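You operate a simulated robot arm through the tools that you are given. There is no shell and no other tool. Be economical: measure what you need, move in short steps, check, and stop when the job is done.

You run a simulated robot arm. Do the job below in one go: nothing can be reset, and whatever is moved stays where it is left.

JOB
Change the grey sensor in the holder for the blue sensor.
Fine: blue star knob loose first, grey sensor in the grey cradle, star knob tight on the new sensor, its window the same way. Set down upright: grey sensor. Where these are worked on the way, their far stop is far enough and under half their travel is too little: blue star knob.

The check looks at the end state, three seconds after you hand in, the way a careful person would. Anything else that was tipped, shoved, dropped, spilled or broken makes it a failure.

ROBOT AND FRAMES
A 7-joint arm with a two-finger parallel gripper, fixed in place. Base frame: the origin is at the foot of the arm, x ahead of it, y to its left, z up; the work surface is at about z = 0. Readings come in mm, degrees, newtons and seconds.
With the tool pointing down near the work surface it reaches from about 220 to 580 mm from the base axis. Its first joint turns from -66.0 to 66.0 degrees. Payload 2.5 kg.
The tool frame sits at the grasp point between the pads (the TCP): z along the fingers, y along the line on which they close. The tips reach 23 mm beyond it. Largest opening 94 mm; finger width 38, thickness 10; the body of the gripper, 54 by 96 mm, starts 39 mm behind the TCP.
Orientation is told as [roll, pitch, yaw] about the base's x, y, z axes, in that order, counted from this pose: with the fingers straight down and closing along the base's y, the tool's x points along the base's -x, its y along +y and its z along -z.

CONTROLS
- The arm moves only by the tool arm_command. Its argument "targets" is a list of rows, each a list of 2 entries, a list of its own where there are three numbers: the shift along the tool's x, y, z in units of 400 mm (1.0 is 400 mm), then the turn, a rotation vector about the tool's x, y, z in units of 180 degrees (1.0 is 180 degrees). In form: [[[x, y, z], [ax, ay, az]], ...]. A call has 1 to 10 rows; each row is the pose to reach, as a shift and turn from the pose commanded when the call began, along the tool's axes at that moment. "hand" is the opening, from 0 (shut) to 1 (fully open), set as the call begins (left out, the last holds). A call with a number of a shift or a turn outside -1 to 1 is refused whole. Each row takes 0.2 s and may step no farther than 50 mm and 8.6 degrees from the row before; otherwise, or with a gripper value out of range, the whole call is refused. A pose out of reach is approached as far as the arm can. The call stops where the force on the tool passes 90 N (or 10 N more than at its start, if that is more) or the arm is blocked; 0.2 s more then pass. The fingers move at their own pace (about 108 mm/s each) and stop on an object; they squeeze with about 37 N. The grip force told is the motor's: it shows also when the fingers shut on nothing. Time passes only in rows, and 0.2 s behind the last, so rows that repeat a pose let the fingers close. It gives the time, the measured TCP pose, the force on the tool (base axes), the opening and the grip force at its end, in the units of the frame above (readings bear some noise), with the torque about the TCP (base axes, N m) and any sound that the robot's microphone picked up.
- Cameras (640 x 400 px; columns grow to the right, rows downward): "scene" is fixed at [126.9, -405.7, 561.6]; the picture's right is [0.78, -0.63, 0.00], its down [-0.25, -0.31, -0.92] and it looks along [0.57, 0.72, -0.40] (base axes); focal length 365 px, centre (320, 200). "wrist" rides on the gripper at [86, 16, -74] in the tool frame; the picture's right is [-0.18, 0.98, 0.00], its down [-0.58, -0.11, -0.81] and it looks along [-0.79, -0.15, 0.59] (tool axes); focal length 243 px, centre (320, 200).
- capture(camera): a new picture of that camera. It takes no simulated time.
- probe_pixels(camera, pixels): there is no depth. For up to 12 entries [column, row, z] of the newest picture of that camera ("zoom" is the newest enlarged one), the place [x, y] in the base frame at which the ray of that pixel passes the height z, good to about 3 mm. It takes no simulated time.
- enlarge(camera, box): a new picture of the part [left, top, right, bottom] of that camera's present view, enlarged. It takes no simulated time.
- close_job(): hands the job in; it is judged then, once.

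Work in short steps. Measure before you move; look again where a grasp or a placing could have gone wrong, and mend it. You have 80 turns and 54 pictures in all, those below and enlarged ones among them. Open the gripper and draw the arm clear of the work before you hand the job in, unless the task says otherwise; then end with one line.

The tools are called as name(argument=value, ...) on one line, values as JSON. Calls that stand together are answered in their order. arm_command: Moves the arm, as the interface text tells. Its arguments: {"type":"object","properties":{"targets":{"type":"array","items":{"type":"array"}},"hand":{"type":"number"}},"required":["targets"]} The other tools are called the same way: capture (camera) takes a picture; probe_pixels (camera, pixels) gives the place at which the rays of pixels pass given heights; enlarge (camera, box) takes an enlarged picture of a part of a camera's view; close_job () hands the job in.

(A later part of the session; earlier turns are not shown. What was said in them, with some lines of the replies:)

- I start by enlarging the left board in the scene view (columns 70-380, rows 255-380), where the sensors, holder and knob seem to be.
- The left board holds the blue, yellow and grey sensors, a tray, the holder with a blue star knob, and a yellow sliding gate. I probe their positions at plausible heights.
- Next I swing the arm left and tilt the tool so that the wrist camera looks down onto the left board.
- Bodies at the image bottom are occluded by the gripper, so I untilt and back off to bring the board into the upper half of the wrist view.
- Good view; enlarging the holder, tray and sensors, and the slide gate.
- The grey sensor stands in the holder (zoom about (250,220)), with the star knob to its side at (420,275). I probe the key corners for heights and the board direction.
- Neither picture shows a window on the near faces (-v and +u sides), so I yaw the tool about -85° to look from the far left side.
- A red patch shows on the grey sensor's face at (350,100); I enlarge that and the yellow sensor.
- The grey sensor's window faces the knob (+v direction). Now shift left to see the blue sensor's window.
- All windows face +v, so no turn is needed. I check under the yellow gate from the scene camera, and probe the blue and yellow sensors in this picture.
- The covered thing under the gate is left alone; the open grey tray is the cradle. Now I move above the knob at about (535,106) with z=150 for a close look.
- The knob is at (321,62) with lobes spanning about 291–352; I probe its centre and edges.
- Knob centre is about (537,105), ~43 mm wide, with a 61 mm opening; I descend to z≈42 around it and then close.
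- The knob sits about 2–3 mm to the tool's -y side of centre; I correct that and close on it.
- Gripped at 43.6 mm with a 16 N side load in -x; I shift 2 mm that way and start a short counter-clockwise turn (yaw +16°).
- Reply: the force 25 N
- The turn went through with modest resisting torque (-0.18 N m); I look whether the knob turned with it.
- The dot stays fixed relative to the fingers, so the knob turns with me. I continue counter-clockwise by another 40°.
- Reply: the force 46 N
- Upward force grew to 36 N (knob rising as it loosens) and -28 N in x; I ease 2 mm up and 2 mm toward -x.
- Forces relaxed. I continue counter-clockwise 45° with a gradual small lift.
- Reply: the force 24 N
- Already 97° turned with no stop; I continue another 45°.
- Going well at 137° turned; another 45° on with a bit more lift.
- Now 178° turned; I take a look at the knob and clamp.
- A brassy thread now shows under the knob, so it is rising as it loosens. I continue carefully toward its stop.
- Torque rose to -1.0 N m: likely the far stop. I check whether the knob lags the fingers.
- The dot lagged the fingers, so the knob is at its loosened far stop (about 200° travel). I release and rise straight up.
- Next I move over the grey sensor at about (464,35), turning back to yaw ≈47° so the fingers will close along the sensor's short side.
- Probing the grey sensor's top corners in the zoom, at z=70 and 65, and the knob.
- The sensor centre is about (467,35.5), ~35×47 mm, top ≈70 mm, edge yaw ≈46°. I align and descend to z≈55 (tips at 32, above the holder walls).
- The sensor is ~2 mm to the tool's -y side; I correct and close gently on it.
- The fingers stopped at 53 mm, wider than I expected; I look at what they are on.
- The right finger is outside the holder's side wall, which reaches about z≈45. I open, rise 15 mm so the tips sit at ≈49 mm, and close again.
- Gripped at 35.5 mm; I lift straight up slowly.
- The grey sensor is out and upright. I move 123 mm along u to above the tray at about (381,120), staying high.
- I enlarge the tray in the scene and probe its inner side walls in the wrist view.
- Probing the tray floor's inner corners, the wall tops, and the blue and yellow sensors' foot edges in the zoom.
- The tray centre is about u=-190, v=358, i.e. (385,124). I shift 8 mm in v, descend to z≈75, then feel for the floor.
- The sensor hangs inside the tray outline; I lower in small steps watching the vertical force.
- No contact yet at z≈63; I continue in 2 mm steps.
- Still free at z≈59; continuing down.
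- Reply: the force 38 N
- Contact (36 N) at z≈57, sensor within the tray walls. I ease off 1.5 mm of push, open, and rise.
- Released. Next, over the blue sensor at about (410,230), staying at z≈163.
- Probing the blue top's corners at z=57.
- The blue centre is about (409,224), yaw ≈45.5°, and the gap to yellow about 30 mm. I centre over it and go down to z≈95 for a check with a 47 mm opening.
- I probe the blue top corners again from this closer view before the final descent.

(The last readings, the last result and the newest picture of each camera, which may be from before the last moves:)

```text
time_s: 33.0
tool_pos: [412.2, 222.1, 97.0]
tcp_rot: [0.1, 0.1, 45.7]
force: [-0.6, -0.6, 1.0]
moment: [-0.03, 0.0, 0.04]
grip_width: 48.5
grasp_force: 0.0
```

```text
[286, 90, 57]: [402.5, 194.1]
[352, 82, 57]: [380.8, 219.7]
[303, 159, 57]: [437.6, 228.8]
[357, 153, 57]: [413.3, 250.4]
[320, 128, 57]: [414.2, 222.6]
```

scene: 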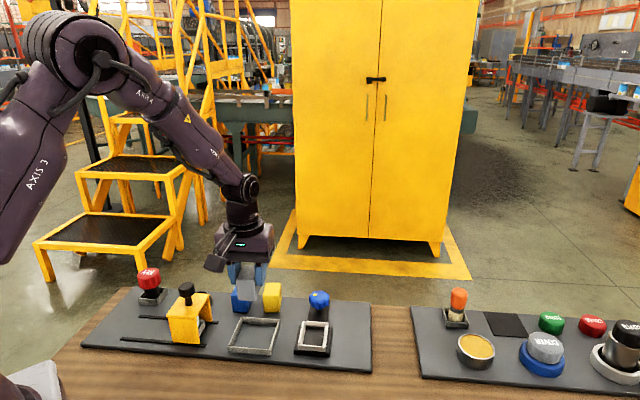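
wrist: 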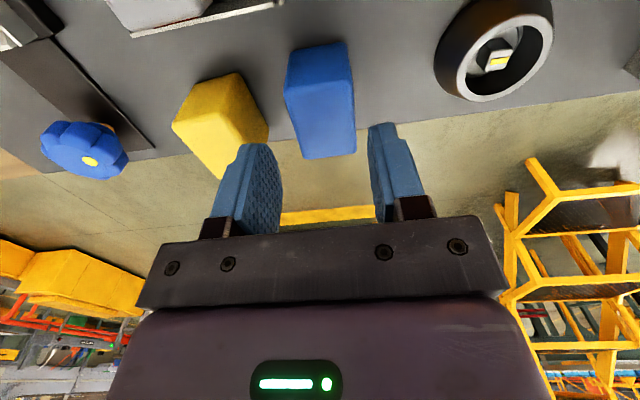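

Offset about +3.6 mm tool y and +2.8 mm tool x; I apply that and descend to z≈58, then check.

arm_command(targets=[[[0.007, 0.009, 0], [0, 0, 0]], [[0.007, 0.009, 0.05], [0, 0, 0]], [[0.007, 0.009, 0.097], [0, 0, 0]], [[0.007, 0.009, 0.097], [0, 0, 0]]])

capture(camera="wrist")

```text
time_s: 34.0
tool_pos: [406.8, 225.1, 58.5]
tcp_rot: [0.0, -0.1, 45.6]
force: [0.1, 0.4, 0.2]
moment: [0.01, -0.03, 0.0]
grip_width: 48.7
grasp_force: 0.0
```

```text
15 pictures are left
```

wrist: 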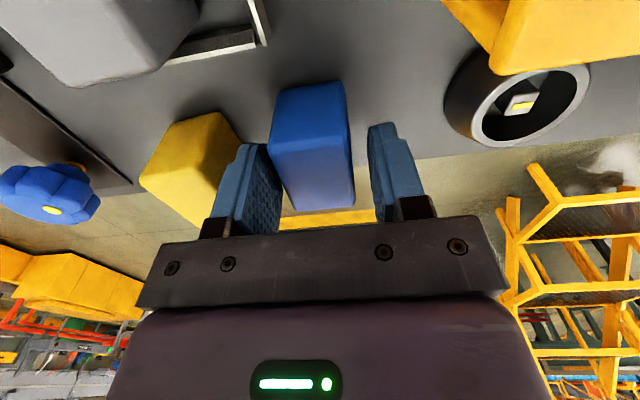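

The framing matches how the grey sensor was held (near top edge about rows 140–155). I close on the blue sensor.

arm_command(targets=[[[0, 0, 0], [0, 0, 0]], [[0, 0, 0], [0, 0, 0]]], hand=0.2)

arm_command(targets=[[[0, 0, -0.02], [0, 0, 0]], [[0, 0, -0.1], [0, 0, 0]], [[0, 0, -0.2], [0, 0, 0]], [[0, 0, -0.28], [0, 0, 0]], [[0, 0, -0.28], [0, 0, 0]]])

capture(camera="wrist")

```text
time_s: 34.6
tool_pos: [407.0, 223.9, 59.2]
tcp_rot: [0.1, 0.0, 45.8]
force: [0.6, 0.5, 0.3]
moment: [-0.02, 0.0, -0.01]
grip_width: 35.3
grasp_force: 37.0
```

```text
time_s: 35.8
tool_pos: [408.0, 224.2, 169.2]
tcp_rot: [-0.1, 0.1, 45.7]
force: [0.2, 0.0, -1.6]
moment: [0.03, 0.0, -0.01]
grip_width: 35.1
grasp_force: 36.5
```

```text
14 pictures are left
```

wrist: 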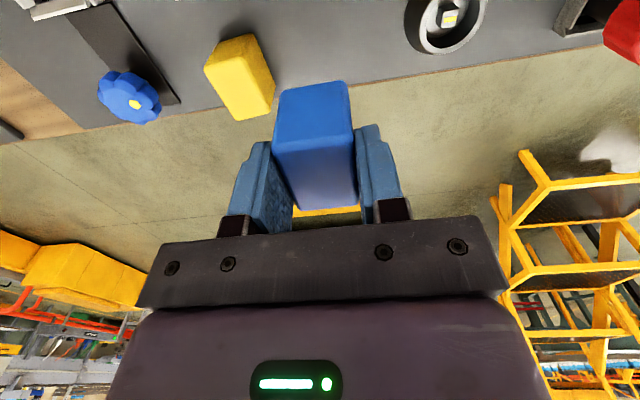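

Held identically to the grey one. I move back above the holder by reversing the commanded shifts (to about (470,34)).

arm_command(targets=[[[0.046, -0.0888, 0], [0, 0, -0.003]], [[0.092, -0.1775, 0], [0, 0, -0.003]], [[0.138, -0.266, 0], [0, 0, -0.003]], [[0.184, -0.355, 0], [0, 0, -0.003]], [[0.2305, -0.4438, 0], [0, 0, -0.003]], [[0.2305, -0.4438, 0], [0, 0, -0.003]]])

capture(camera="wrist")

```text
time_s: 37.2
tool_pos: [470.3, 32.7, 170.9]
tcp_rot: [0.0, 0.1, 46.4]
force: [-0.3, 0.1, -1.2]
moment: [-0.01, -0.01, -0.01]
grip_width: 35.4
grasp_force: 36.9
```

```text
13 pictures are left
```

wrist: 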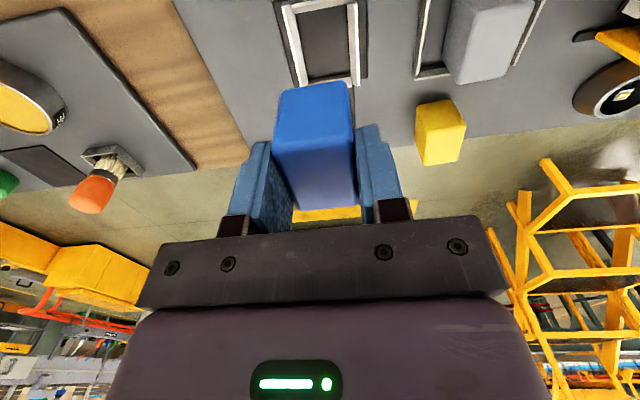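

Compared to the grey lift picture, features moved ≈2.5 px right and 2 px up, so I correct by ≈2.3 mm tool y and 2 mm tool x, then descend to z≈112 (sensor bottom ≈55, above the walls).

arm_command(targets=[[[0.005, 0.006, 0], [0, 0, 0]], [[0.005, 0.006, 0.08], [0, 0, 0]], [[0.005, 0.006, 0.145], [0, 0, 0]], [[0.005, 0.006, 0.145], [0, 0, 0]]])

enlarge(camera="wrist", box=[200, 20, 440, 170])

enlarge(camera="scene", box=[270, 280, 366, 360])

```text
time_s: 38.2
tool_pos: [467.4, 34.9, 113.1]
tcp_rot: [0.0, -0.1, 46.2]
force: [-0.1, 0.2, 0.1]
moment: [0.01, -0.01, -0.01]
grip_width: 35.3
grasp_force: 36.4
```

```text
2.67 times, centred on (320, 95) of wrist
```

zoom: 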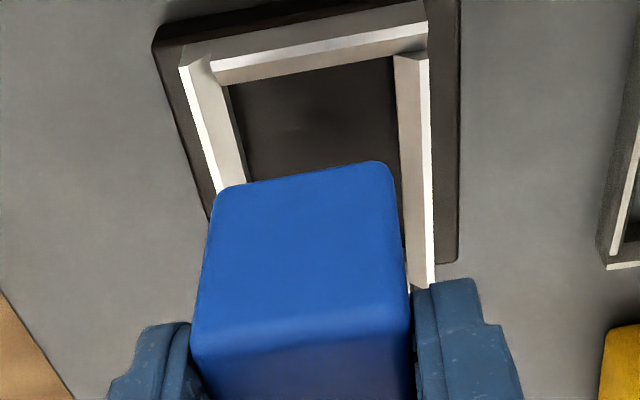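

```text
5.00 times, centred on (318, 320) of scene
```

zoom: 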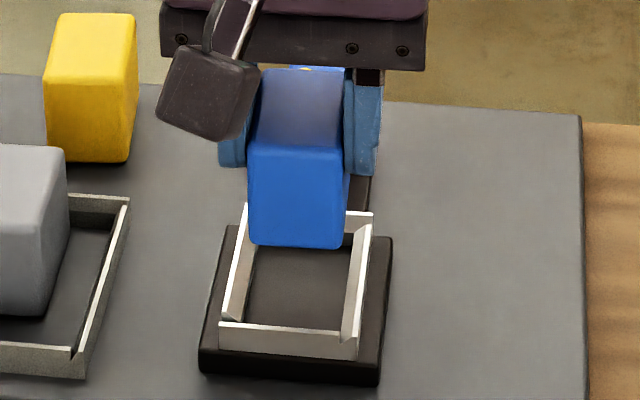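

Alignment looks good: sensor foot at columns 250–343 versus the grey one's earlier 245–340. I lower to z≈80 and check the forces.

arm_command(targets=[[[0, 0, 0.025], [0, 0, 0]], [[0, 0, 0.045], [0, 0, 0]], [[0, 0, 0.065], [0, 0, 0]], [[0, 0, 0.0825], [0, 0, 0]]])

```text
time_s: 39.2
tool_pos: [465.2, 34.7, 79.9]
tcp_rot: [0.0, 0.0, 46.2]
force: [-0.1, 0.8, -1.2]
moment: [0.0, -0.02, 0.01]
grip_width: 35.3
grasp_force: 37.3
```

No contact inside the holder; lowering further in small steps.

arm_command(targets=[[[0, 0, 0.007], [0, 0, 0]], [[0, 0, 0.014], [0, 0, 0]]])

arm_command(targets=[[[0, 0, 0.004], [0, 0, 0]], [[0, 0, 0.006], [0, 0, 0]]])

```text
time_s: 39.8
tool_pos: [466.4, 32.5, 74.1]
tcp_rot: [-0.1, -0.1, 46.2]
force: [-1.3, -0.2, -1.1]
moment: [-0.06, 0.03, -0.02]
grip_width: 35.5
grasp_force: 37.0
```

```text
time_s: 40.4
tool_pos: [464.7, 34.0, 71.2]
tcp_rot: [0.0, 0.0, 46.3]
force: [-0.1, 0.0, 0.0]
moment: [0.01, -0.01, -0.04]
grip_width: 35.5
grasp_force: 37.0
```

Still no contact at z≈71.5; continuing in ~1.5 mm steps.

arm_command(targets=[[[0, 0, 0.003], [0, 0, 0]]])

arm_command(targets=[[[0, 0, 0.003], [0, 0, 0]]])

```text
time_s: 40.8
tool_pos: [465.6, 32.3, 71.1]
tcp_rot: [0.0, -0.1, 46.2]
force: [-2.4, 0.1, 6.8]
moment: [0.01, 0.16, 0.0]
grip_width: 35.4
grasp_force: 37.5
```

```text
time_s: 41.2
tool_pos: [466.4, 32.4, 70.7]
tcp_rot: [-0.1, 0.0, 46.3]
force: [-7.9, -1.8, 25.7]
moment: [0.0, 0.44, 0.02]
grip_width: 35.3
grasp_force: 37.0
```

Seated with 26 N at z≈71, the same height as the grey one. I ease off, open and rise.

arm_command(targets=[[[0, 0, -0.003], [0, 0, 0]]])

arm_command(targets=[[[0, 0, 0], [0, 0, 0]], [[0, 0, 0], [0, 0, 0]], [[0, 0, -0.05], [0, 0, 0]], [[0, 0, -0.15], [0, 0, 0]], [[0, 0, -0.24], [0, 0, 0]], [[0, 0, -0.24], [0, 0, 0]]], hand=0.58)

enlarge(camera="scene", box=[220, 270, 380, 370])

```text
time_s: 41.6
tool_pos: [466.6, 33.3, 71.3]
tcp_rot: [-0.1, -0.2, 46.2]
force: [-1.7, -0.9, 14.0]
moment: [-0.09, 0.19, 0.01]
grip_width: 35.6
grasp_force: 36.9
```

```text
time_s: 43.0
tool_pos: [464.6, 32.3, 167.5]
tcp_rot: [0.1, 0.0, 46.2]
force: [-0.4, -0.3, 0.1]
moment: [-0.01, -0.02, 0.0]
grip_width: 54.4
grasp_force: 0.1
```

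```text
4.00 times, centred on (300, 320) of scene
```

zoom: 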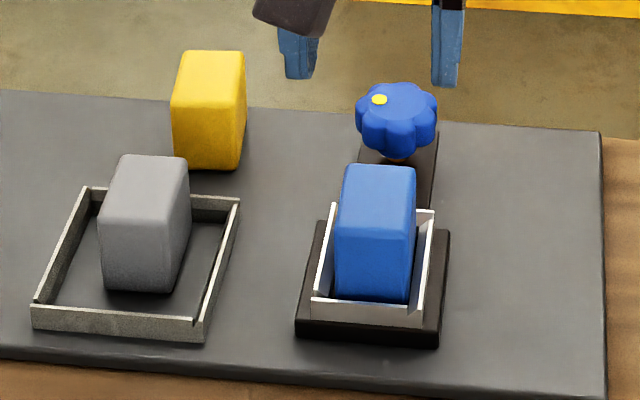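

Blue is seated exactly as the grey was, and the grey stands upright in the tray. Now back above the knob at (535.5,104), turning to yaw ≈132° ready to tighten clockwise.

arm_command(targets=[[[-0.0249, 0, 0], [0, 0, -0.0475]], [[-0.0497, 0, 0], [0, 0, -0.095]], [[-0.0746, -0.001, 0], [0, 0, -0.1425]], [[-0.0994, -0.001, 0], [0, 0, -0.19]], [[-0.124, -0.001, 0], [0, 0, -0.2375]], [[-0.149, -0.002, 0], [0, 0, -0.285]], [[-0.174, -0.002, 0], [0, 0, -0.3325]], [[-0.199, -0.002, 0], [0, 0, -0.38]], [[-0.224, -0.003, 0], [0, 0, -0.4275]], [[-0.2485, -0.003, 0], [0, 0, -0.475]]], hand=0.62)

capture(camera="wrist")

```text
time_s: 45.2
tool_pos: [534.4, 103.5, 166.6]
tcp_rot: [0.0, 0.0, 131.9]
force: [-0.3, 0.0, -0.2]
moment: [-0.01, 0.0, -0.02]
grip_width: 58.2
grasp_force: 0.1
```

```text
9 pictures are left
```

wrist: 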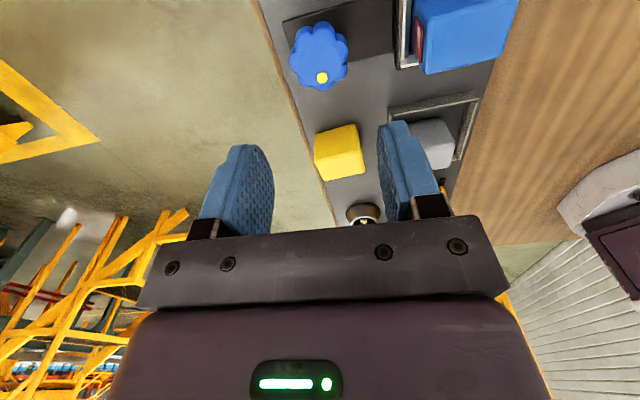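

The knob is centred at (320,62) under the TCP, and the blue sensor's red window faces it. I descend to z≈46 and close.

arm_command(targets=[[[0, 0, 0.1], [0, 0, 0]], [[0, 0, 0.2], [0, 0, 0]], [[0, 0, 0.301], [0, 0, 0]], [[0, 0, 0.301], [0, 0, 0]]])

arm_command(targets=[[[0, 0, 0], [0, 0, 0]], [[0, 0, 0], [0, 0, 0]]], hand=0.3)

```text
time_s: 46.2
tool_pos: [535.9, 104.0, 45.0]
tcp_rot: [0.0, 0.0, 131.9]
force: [-0.1, -0.4, -0.1]
moment: [0.0, -0.03, 0.0]
grip_width: 58.2
grasp_force: 0.1
```

```text
time_s: 46.8
tool_pos: [535.3, 104.7, 46.3]
tcp_rot: [0.1, -0.1, 131.8]
force: [-2.5, -1.9, -1.4]
moment: [0.05, -0.25, 0.01]
grip_width: 44.1
grasp_force: 44.6
```

Gripped cleanly. I turn clockwise 65° while lowering about 2.3 mm with the thread.

arm_command(targets=[[[0, 0, 0.0007], [0, 0, 0.045]], [[0, 0, 0.0014], [0, 0, 0.09]], [[0, 0, 0.0021], [0, 0, 0.135]], [[0, 0, 0.0028], [0, 0, 0.18]], [[0, 0, 0.0035], [0, 0, 0.225]], [[0, 0, 0.0042], [0, 0, 0.27]], [[0, 0, 0.0049], [0, 0, 0.315]], [[0, 0, 0.0056], [0, 0, 0.36]]])

```text
time_s: 48.6
tool_pos: [534.9, 103.3, 43.6]
tcp_rot: [0.0, 0.0, 66.7]
force: [12.3, -0.3, -23.4]
moment: [-0.13, -0.35, 0.04]
grip_width: 43.7
grasp_force: 45.5
```

Going well; a -23 N pull says the knob descends a bit faster, so I lower more in the next 65°.

arm_command(targets=[[[0, 0, 0.0025], [0, 0, 0.045]], [[0, 0, 0.0035], [0, 0, 0.09]], [[0, 0, 0.0044], [0, 0, 0.135]], [[0, 0, 0.0053], [0, 0, 0.18]], [[0, 0, 0.0062], [0, 0, 0.225]], [[0, 0, 0.0071], [0, 0, 0.27]], [[0, 0, 0.008], [0, 0, 0.315]], [[0, 0, 0.009], [0, 0, 0.36]]])

```text
time_s: 50.4
tool_pos: [535.5, 104.3, 40.1]
tcp_rot: [0.0, -0.1, 2.1]
force: [16.6, -5.7, -15.2]
moment: [0.31, 0.72, 0.15]
grip_width: 43.8
grasp_force: 44.7
```

130° tightened; on with another 50°.

arm_command(targets=[[[-0.002, 0, 0.0022], [0, 0, 0.045]], [[-0.002, 0, 0.0031], [0, 0, 0.09]], [[-0.002, 0, 0.004], [0, 0, 0.135]], [[-0.002, 0, 0.0049], [0, 0, 0.18]], [[-0.002, 0, 0.0058], [0, 0, 0.225]], [[-0.002, 0, 0.0066], [0, 0, 0.27]]])

```text
time_s: 51.8
tool_pos: [535.0, 104.5, 38.0]
tcp_rot: [-0.2, 0.0, -46.7]
force: [-15.8, -15.7, 3.9]
moment: [0.55, -0.1, 0.09]
grip_width: 43.7
grasp_force: 45.1
```

178° done; I continue toward the tight stop, watching torque.

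arm_command(targets=[[[0, 0, 0.0005], [0, 0, 0.04]], [[0, 0, 0.001], [0, 0, 0.08]], [[0, 0, 0.0015], [0, 0, 0.12]], [[0, 0, 0.002], [0, 0, 0.16]]])

```text
time_s: 52.8
tool_pos: [535.2, 103.7, 36.2]
tcp_rot: [-0.3, -0.1, -75.1]
force: [-16.9, -16.7, 4.1]
moment: [-0.02, -0.14, 1.17]
grip_width: 43.8
grasp_force: 45.2
```

Torque rose to 1.17 N m: tightening. I turn another 12° to make sure it is at the stop.

arm_command(targets=[[[0, 0, 0], [0, 0, 0.035]], [[0, 0, 0], [0, 0, 0.065]], [[0, 0, 0], [0, 0, 0.065]]])

capture(camera="wrist")

```text
time_s: 53.6
tool_pos: [534.9, 105.3, 37.0]
tcp_rot: [-0.1, 0.1, -86.9]
force: [-13.8, -3.1, -1.8]
moment: [-0.04, -0.29, 0.69]
grip_width: 44.1
grasp_force: 45.5
```

```text
8 pictures are left
```

wrist: 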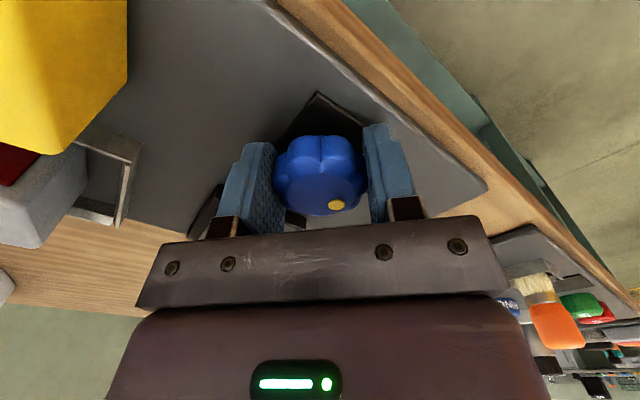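

The dot is back where it was at the start for this yaw, and the fingers slip at the stop, so the knob is tight. I release and rise clear.

arm_command(targets=[[[0, 0, 0], [0, 0, 0]], [[0, 0, 0], [0, 0, 0]], [[0, 0, -0.05], [0, 0, 0]], [[0, 0, -0.15], [0, 0, 0]], [[0, 0, -0.27], [0, 0, 0]], [[0, 0, -0.39], [0, 0, 0]], [[0, 0, -0.5], [0, 0, 0]]], hand=0.65)

enlarge(camera="scene", box=[220, 270, 380, 370])

capture(camera="wrist")

```text
time_s: 55.2
tool_pos: [537.4, 103.8, 235.5]
tcp_rot: [0.0, 0.0, -86.9]
force: [0.5, -0.3, 0.4]
moment: [0.0, 0.02, -0.02]
grip_width: 60.9
grasp_force: 0.2
```

```text
4.00 times, centred on (300, 320) of scene
```

zoom: 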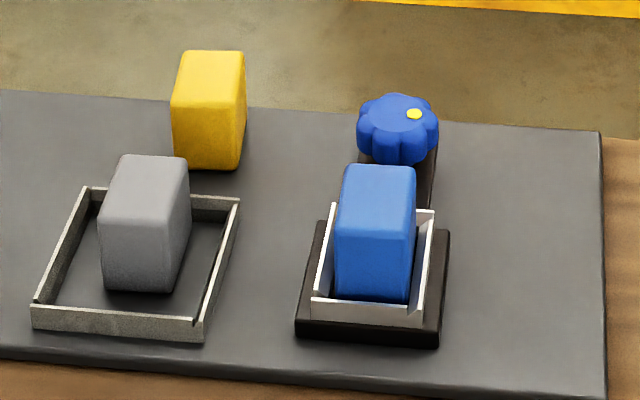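

```text
6 pictures are left
```

wrist: 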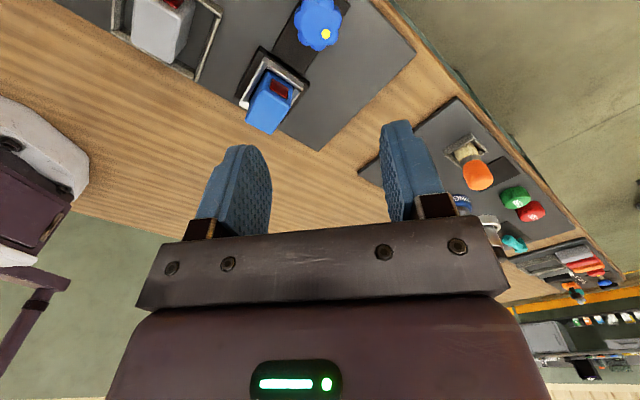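

The knob mark is back at its original tight spot. The blue sensor is seated with its window toward the knob, and the grey one stands upright in the tray. The gripper is open and clear, so I hand in.

close_job()

```text
The job is handed in.
```

The blue sensor is in the holder with its window facing the knob as before and the star knob tight on it, and the grey sensor stands upright in the grey cradle; the job is handed in.
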